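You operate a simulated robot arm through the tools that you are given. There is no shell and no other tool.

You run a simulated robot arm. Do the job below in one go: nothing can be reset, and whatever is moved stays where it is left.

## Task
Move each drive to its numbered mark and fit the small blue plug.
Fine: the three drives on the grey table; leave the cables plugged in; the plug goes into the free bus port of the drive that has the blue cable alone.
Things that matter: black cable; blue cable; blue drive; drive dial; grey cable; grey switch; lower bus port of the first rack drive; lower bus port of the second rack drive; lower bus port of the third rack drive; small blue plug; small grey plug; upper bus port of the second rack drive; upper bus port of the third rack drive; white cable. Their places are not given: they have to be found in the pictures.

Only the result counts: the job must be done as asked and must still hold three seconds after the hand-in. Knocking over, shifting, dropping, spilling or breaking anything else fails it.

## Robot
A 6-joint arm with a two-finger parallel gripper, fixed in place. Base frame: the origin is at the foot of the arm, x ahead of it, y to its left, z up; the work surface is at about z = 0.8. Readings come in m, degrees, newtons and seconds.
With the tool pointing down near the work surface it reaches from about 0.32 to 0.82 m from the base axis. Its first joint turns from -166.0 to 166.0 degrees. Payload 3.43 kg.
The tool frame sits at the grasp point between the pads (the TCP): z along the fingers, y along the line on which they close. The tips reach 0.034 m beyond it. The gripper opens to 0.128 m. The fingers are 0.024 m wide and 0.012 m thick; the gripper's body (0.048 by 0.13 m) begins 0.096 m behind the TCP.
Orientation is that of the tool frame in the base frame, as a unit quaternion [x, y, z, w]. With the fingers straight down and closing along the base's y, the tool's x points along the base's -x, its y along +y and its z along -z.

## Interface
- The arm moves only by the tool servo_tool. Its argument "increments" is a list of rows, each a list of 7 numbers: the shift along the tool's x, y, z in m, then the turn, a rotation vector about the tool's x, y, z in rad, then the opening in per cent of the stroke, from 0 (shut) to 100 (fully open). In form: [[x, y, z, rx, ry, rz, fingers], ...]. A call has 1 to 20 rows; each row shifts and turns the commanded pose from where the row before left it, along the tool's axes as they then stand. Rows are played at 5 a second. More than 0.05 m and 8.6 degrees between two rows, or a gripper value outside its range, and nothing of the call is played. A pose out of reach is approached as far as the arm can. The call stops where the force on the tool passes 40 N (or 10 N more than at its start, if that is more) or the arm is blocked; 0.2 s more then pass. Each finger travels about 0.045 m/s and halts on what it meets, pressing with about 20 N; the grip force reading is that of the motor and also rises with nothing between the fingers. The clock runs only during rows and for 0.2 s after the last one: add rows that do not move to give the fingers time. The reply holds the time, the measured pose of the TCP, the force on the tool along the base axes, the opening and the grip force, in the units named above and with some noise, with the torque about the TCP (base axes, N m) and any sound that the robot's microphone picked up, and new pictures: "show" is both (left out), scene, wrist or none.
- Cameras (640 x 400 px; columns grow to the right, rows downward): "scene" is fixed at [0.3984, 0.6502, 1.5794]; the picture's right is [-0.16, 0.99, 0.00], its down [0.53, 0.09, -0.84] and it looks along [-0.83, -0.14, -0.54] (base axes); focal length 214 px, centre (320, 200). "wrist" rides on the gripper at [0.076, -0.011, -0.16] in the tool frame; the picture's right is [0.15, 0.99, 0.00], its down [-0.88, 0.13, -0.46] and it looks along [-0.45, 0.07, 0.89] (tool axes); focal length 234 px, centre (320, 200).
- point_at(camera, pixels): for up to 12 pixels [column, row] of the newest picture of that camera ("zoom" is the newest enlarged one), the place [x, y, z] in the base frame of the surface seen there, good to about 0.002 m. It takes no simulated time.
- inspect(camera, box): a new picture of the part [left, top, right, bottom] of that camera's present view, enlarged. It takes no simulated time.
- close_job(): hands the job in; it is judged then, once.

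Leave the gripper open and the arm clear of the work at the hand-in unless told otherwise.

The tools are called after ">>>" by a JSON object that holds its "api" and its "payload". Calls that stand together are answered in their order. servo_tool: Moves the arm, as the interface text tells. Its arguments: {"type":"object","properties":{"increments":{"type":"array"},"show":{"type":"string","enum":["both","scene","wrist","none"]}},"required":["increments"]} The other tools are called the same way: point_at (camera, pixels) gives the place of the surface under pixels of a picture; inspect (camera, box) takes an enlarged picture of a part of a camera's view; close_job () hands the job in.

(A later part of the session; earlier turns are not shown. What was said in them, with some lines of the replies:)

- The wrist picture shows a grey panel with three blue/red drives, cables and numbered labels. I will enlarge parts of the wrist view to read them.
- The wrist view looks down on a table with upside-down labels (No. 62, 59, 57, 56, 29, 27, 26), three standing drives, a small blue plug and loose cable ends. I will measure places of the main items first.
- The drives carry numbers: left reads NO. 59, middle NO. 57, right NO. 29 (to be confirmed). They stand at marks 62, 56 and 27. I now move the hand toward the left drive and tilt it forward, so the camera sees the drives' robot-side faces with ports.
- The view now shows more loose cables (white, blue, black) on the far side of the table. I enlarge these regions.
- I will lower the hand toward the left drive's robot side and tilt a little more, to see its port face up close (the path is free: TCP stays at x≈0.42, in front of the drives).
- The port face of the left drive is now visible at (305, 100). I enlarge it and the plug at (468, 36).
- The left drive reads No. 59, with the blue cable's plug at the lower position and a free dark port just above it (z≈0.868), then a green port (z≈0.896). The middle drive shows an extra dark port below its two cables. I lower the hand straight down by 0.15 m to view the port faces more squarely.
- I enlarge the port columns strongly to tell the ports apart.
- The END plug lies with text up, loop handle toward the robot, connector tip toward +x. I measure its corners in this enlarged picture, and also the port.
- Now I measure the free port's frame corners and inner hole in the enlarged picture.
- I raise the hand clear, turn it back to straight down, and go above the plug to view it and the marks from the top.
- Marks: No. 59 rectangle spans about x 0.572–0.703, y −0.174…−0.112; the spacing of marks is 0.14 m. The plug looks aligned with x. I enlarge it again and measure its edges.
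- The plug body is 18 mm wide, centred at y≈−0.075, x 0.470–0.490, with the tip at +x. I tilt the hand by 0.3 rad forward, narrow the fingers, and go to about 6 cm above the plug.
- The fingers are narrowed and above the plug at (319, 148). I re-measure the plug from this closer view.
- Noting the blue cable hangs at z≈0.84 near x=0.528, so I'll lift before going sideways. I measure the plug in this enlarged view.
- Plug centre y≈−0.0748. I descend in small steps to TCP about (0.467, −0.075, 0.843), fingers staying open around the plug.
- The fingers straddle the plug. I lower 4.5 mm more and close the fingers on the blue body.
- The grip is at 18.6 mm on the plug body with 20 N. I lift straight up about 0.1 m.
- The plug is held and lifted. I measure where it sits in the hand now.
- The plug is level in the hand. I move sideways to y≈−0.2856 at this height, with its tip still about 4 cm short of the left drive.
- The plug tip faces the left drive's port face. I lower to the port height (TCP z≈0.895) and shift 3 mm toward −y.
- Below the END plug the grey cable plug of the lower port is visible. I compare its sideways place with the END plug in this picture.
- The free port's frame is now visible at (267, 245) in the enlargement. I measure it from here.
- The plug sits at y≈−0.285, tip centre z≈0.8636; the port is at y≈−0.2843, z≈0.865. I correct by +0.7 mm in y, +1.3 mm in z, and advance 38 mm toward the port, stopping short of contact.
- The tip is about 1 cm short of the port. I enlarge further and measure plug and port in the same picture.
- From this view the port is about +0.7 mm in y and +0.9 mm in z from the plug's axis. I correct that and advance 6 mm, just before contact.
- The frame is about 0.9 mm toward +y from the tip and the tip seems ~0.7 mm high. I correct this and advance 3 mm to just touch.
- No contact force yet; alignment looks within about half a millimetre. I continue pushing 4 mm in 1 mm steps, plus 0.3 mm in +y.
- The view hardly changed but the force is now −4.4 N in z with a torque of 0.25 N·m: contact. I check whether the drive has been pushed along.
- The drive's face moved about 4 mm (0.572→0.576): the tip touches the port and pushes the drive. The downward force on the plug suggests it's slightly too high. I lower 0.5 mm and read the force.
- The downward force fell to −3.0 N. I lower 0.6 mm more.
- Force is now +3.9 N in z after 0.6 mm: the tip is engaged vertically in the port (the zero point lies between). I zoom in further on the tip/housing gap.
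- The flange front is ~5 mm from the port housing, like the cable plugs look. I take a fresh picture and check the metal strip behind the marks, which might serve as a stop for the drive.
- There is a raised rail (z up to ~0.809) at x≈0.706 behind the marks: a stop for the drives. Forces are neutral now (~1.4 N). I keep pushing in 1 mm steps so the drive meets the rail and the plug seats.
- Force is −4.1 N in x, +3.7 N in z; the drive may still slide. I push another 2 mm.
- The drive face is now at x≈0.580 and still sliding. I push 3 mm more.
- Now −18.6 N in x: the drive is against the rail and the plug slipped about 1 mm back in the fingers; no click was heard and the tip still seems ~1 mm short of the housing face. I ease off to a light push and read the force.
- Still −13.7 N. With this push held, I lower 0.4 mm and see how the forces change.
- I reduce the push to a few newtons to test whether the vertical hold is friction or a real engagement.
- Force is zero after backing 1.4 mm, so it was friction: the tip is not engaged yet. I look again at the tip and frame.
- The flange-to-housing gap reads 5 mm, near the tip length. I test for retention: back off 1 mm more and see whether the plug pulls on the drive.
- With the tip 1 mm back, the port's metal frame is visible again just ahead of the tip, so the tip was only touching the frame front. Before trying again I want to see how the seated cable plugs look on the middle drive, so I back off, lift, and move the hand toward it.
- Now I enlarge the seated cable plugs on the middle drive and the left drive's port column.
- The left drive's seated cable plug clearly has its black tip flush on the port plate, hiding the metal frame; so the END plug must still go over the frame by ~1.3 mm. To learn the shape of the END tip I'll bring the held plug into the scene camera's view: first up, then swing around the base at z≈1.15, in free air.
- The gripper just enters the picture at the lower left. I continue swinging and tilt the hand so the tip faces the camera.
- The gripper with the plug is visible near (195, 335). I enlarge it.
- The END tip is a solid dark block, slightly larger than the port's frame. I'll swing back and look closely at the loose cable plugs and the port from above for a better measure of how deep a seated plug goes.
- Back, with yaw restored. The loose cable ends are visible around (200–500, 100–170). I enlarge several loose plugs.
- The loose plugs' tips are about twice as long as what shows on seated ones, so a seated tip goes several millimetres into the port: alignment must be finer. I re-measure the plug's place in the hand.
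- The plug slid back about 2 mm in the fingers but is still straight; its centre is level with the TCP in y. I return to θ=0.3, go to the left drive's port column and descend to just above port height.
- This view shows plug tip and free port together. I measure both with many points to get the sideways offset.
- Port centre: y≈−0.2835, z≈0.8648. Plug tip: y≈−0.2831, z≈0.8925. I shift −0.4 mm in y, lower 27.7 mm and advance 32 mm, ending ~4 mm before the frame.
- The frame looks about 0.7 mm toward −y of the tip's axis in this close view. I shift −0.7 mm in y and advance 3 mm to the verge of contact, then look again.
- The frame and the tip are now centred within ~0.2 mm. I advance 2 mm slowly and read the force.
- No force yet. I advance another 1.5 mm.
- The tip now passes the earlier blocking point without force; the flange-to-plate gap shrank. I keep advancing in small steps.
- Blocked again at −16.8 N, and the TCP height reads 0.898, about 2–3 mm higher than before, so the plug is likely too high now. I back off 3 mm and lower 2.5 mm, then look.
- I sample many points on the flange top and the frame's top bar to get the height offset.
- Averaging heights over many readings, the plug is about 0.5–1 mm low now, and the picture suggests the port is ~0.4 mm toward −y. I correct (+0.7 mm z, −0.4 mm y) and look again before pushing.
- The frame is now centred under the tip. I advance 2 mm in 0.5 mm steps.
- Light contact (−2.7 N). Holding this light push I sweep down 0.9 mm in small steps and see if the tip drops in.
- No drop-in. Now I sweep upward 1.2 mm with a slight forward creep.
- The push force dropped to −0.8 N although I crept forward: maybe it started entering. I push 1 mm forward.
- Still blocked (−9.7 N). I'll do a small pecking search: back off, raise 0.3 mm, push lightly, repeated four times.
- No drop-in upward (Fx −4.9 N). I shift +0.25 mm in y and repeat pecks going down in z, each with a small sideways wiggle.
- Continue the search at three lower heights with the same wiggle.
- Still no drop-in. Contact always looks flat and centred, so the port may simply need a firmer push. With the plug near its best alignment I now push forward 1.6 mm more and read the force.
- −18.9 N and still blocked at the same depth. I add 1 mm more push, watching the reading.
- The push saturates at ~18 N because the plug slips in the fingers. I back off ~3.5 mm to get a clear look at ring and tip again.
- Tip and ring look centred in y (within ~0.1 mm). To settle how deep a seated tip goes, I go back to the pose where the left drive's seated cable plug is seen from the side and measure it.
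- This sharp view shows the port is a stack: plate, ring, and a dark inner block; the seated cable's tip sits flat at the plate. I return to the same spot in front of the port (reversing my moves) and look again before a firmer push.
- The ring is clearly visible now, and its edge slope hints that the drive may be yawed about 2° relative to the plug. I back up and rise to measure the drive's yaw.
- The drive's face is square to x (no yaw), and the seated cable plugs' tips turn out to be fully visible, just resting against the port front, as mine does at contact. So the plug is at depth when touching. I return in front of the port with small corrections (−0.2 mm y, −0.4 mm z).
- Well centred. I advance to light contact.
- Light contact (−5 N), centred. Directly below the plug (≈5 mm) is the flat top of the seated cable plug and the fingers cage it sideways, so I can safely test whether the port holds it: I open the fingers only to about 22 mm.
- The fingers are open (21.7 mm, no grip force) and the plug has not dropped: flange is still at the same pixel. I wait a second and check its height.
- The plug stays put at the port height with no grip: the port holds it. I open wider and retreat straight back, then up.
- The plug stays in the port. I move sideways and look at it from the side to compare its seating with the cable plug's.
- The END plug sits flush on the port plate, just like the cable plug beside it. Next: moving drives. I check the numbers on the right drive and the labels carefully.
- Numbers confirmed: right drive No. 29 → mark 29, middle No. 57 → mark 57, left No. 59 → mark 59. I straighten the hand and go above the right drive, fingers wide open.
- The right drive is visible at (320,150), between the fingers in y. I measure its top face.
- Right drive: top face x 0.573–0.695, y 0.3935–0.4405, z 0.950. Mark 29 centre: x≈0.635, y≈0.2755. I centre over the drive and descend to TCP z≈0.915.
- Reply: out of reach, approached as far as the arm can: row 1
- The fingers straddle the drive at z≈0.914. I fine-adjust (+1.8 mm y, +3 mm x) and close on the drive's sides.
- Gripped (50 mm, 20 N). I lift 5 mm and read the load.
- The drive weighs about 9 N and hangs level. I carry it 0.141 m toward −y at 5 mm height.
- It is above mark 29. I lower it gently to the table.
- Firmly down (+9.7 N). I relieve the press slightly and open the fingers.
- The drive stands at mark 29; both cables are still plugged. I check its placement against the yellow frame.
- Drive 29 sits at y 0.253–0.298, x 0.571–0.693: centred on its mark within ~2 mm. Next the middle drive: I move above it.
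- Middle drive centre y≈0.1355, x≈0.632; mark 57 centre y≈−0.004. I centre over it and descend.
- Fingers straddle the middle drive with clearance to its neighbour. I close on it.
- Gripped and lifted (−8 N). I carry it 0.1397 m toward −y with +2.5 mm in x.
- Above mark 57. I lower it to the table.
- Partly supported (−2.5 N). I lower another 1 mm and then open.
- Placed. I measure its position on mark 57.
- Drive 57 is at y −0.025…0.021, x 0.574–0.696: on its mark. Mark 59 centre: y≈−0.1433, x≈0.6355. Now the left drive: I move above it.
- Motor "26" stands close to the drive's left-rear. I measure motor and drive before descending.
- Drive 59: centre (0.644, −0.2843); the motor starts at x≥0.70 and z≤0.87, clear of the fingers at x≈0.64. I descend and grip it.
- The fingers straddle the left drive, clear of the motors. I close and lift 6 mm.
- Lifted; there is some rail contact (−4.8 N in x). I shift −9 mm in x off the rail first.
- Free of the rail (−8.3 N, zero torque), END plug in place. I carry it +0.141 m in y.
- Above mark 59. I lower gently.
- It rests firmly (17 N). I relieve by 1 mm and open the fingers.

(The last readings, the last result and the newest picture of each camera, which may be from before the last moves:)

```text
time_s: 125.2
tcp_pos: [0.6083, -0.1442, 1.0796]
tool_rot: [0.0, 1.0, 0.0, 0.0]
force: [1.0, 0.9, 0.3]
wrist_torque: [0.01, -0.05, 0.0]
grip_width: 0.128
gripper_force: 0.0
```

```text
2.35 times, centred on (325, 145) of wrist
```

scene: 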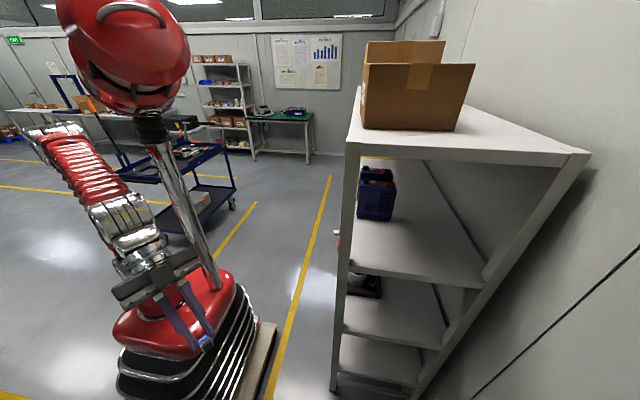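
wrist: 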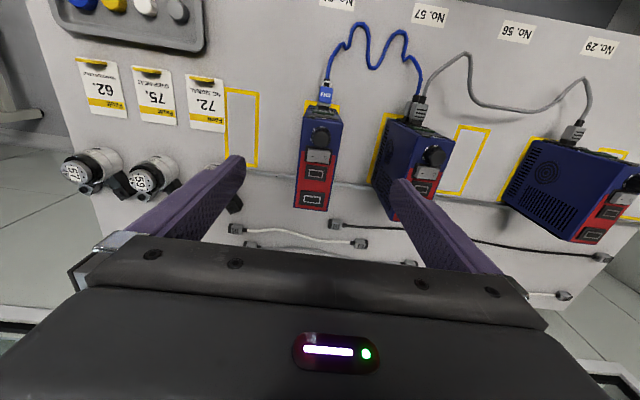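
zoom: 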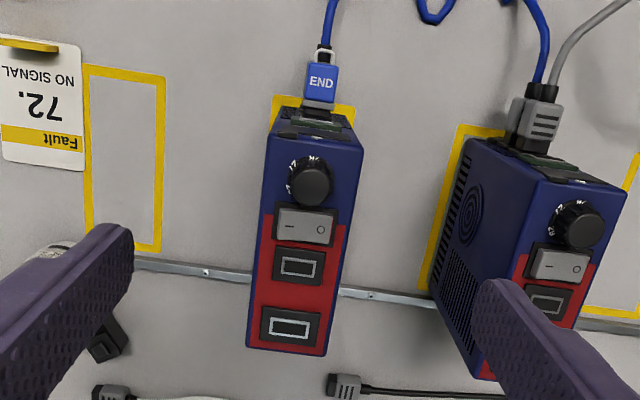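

All three drives look placed. I measure this one and check the row.

>>> {"api": "point_at", "payload": {"camera": "zoom", "pixels": [[269, 155], [265, 200], [259, 260], [253, 315], [249, 340], [361, 165], [352, 210], [343, 260], [334, 310], [327, 348], [310, 130], [285, 350]]}}

>>> {"api": "point_at", "payload": {"camera": "wrist", "pixels": [[226, 87], [259, 92], [256, 167], [228, 160], [461, 125], [489, 129], [463, 194], [441, 190], [378, 115], [390, 105], [325, 95], [372, 65]]}}

>>> {"api": "inspect", "payload": {"camera": "wrist", "box": [300, 0, 640, 200]}}

```text
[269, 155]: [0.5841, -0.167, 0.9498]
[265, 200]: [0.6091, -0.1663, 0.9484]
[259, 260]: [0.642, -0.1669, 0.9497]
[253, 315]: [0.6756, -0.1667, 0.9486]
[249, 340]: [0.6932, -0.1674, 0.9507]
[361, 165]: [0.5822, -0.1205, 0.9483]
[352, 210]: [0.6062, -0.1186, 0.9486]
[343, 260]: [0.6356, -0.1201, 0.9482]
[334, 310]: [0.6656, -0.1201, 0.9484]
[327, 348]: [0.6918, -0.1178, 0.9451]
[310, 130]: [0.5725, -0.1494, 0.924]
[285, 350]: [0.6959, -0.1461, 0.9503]
```

```text
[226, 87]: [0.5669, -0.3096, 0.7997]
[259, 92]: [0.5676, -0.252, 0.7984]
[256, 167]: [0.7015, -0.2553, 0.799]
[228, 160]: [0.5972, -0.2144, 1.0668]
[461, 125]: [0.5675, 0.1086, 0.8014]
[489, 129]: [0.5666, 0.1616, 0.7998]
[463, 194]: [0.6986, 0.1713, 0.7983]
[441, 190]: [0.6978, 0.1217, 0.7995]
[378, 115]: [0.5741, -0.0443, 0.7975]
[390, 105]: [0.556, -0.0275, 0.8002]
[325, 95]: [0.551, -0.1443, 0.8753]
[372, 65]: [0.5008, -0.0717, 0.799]
```

```text
1.88 times, centred on (470, 100) of wrist
```

zoom: 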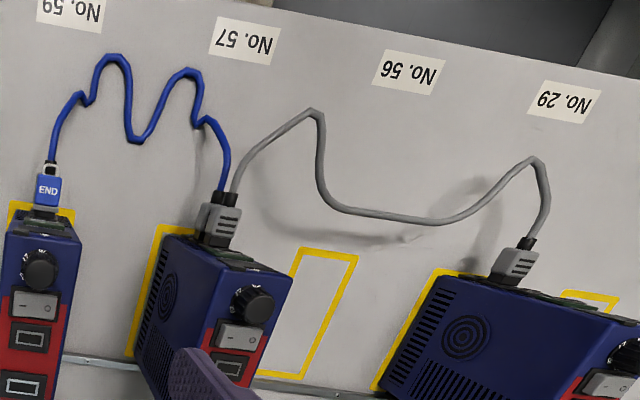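

Drive 59 is centred on its mark (y −0.167…−0.1195, x 0.572–0.696). I raise and move back to an overview pose to verify all cables and the plug.

>>> {"api": "servo_tool", "payload": {"increments": [[0.03, 0.02, -0.03, 0, 0, 0, 100], [0.035, 0.025, -0.02, 0, 0, 0, 100], [0.035, 0.025, -0.02, 0, -0.1, 0, 100], [0.03, 0.025, -0.02, 0, -0.1, 0, 100], [0.02, 0.025, -0.02, 0, -0.1, 0, 100], [0, 0.025, 0, 0, -0.1, 0, 100], [0, 0.025, 0, 0, 0, 0, 100], [0, 0, 0, 0, 0, 0, 100]], "show": "both"}}

>>> {"api": "inspect", "payload": {"camera": "wrist", "box": [140, 0, 500, 180]}}

```text
time_s: 127.0
tcp_pos: [0.4554, 0.0269, 1.1798]
tool_rot: [0.0, 0.98, 0.0, 0.199]
force: [-0.4, 0.0, 0.2]
wrist_torque: [0.0, 0.0, 0.03]
grip_width: 0.1282
gripper_force: 0.1
```

scene: 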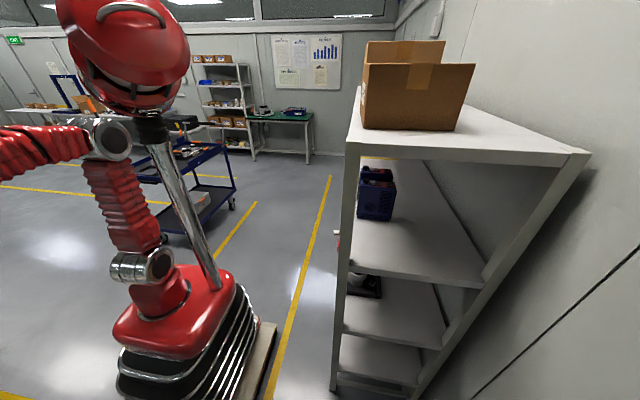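
wrist: 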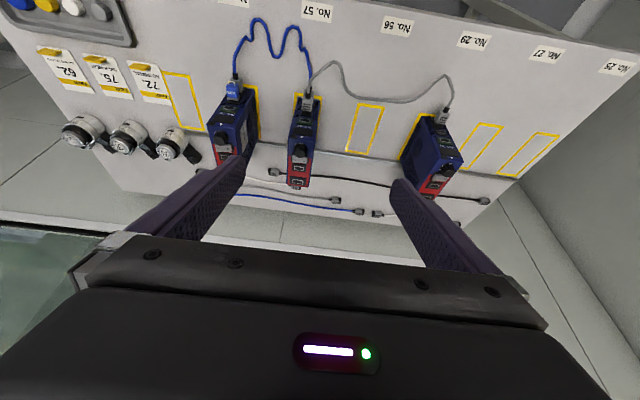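

```text
1.78 times, centred on (320, 90) of wrist
```

zoom: 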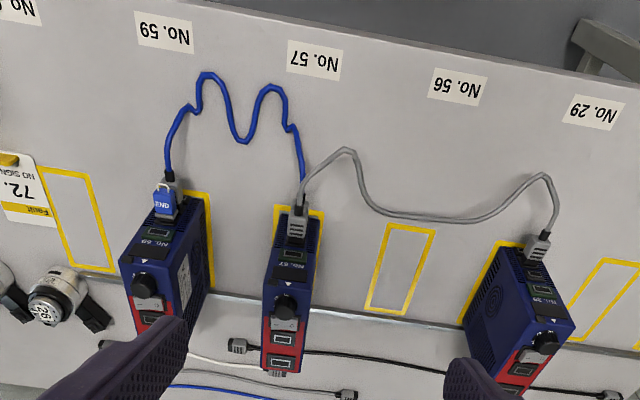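

All drives stand on their marks with cables plugged. I zoom on the END plug and the cable plugs once more.

>>> {"api": "inspect", "payload": {"camera": "wrist", "box": [215, 70, 265, 125]}}

>>> {"api": "inspect", "payload": {"camera": "wrist", "box": [285, 85, 335, 130]}}

>>> {"api": "inspect", "payload": {"camera": "wrist", "box": [415, 95, 470, 145]}}

>>> {"api": "point_at", "payload": {"camera": "wrist", "pixels": [[232, 86], [233, 92], [231, 90], [234, 82]]}}

```text
7.27 times, centred on (240, 98) of wrist
```

zoom: 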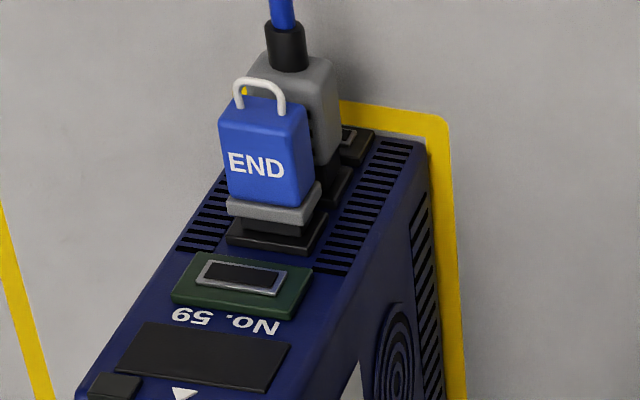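

```text
8.89 times, centred on (310, 108) of wrist
```

zoom: 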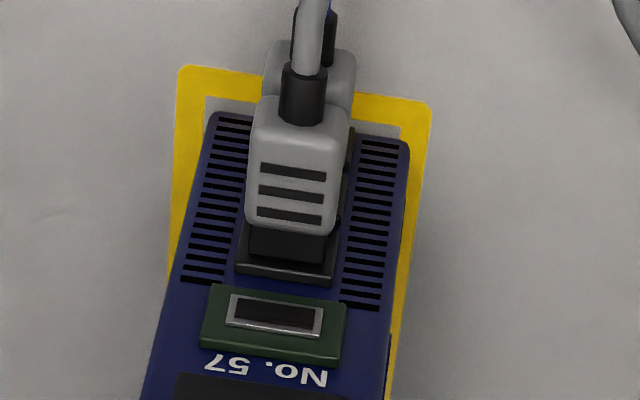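

```text
8.00 times, centred on (442, 120) of wrist
```

zoom: 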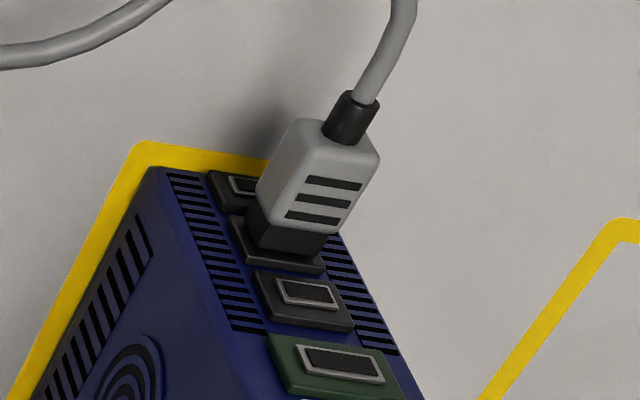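

```text
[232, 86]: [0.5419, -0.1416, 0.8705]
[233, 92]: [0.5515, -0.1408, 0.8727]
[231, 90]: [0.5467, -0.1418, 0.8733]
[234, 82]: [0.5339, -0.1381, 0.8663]
```

Everything checks out: drive 59, 57 and 29 stand on their own marks, all four cable ends are plugged, the END plug sits in the free bus port of drive 59, and motors, cards and loose cables are untouched. The gripper is open and clear, so I hand in.

>>> {"api": "close_job", "payload": {}}

```text
The job is handed in.
```

I moved all three drives to their numbered marks, fitted the END plug and handed the job in; no verdict came back.

- **Drives:** No. 59, No. 57 and No. 29 each measured within about 2–3 mm of the centre of their own marks.
- **Cables:** the blue cable (59 to 57) and the grey cable (57 to 29) were still plugged in at the last check.
- **Plug:** the small blue END plug is in the free bus port of drive 59, just above the blue cable. It took repeated tries and stopped at the face of the port. I heard no click, but it stayed in place after release and while I carried the drive to its mark.
- **Side effect:** pushing the plug in slid drive 59 about 10 mm back against the rail. I picked it up and set it on its mark afterwards.

The motors, fault cards and loose cables looked undisturbed. The gripper was open and clear at hand-in.
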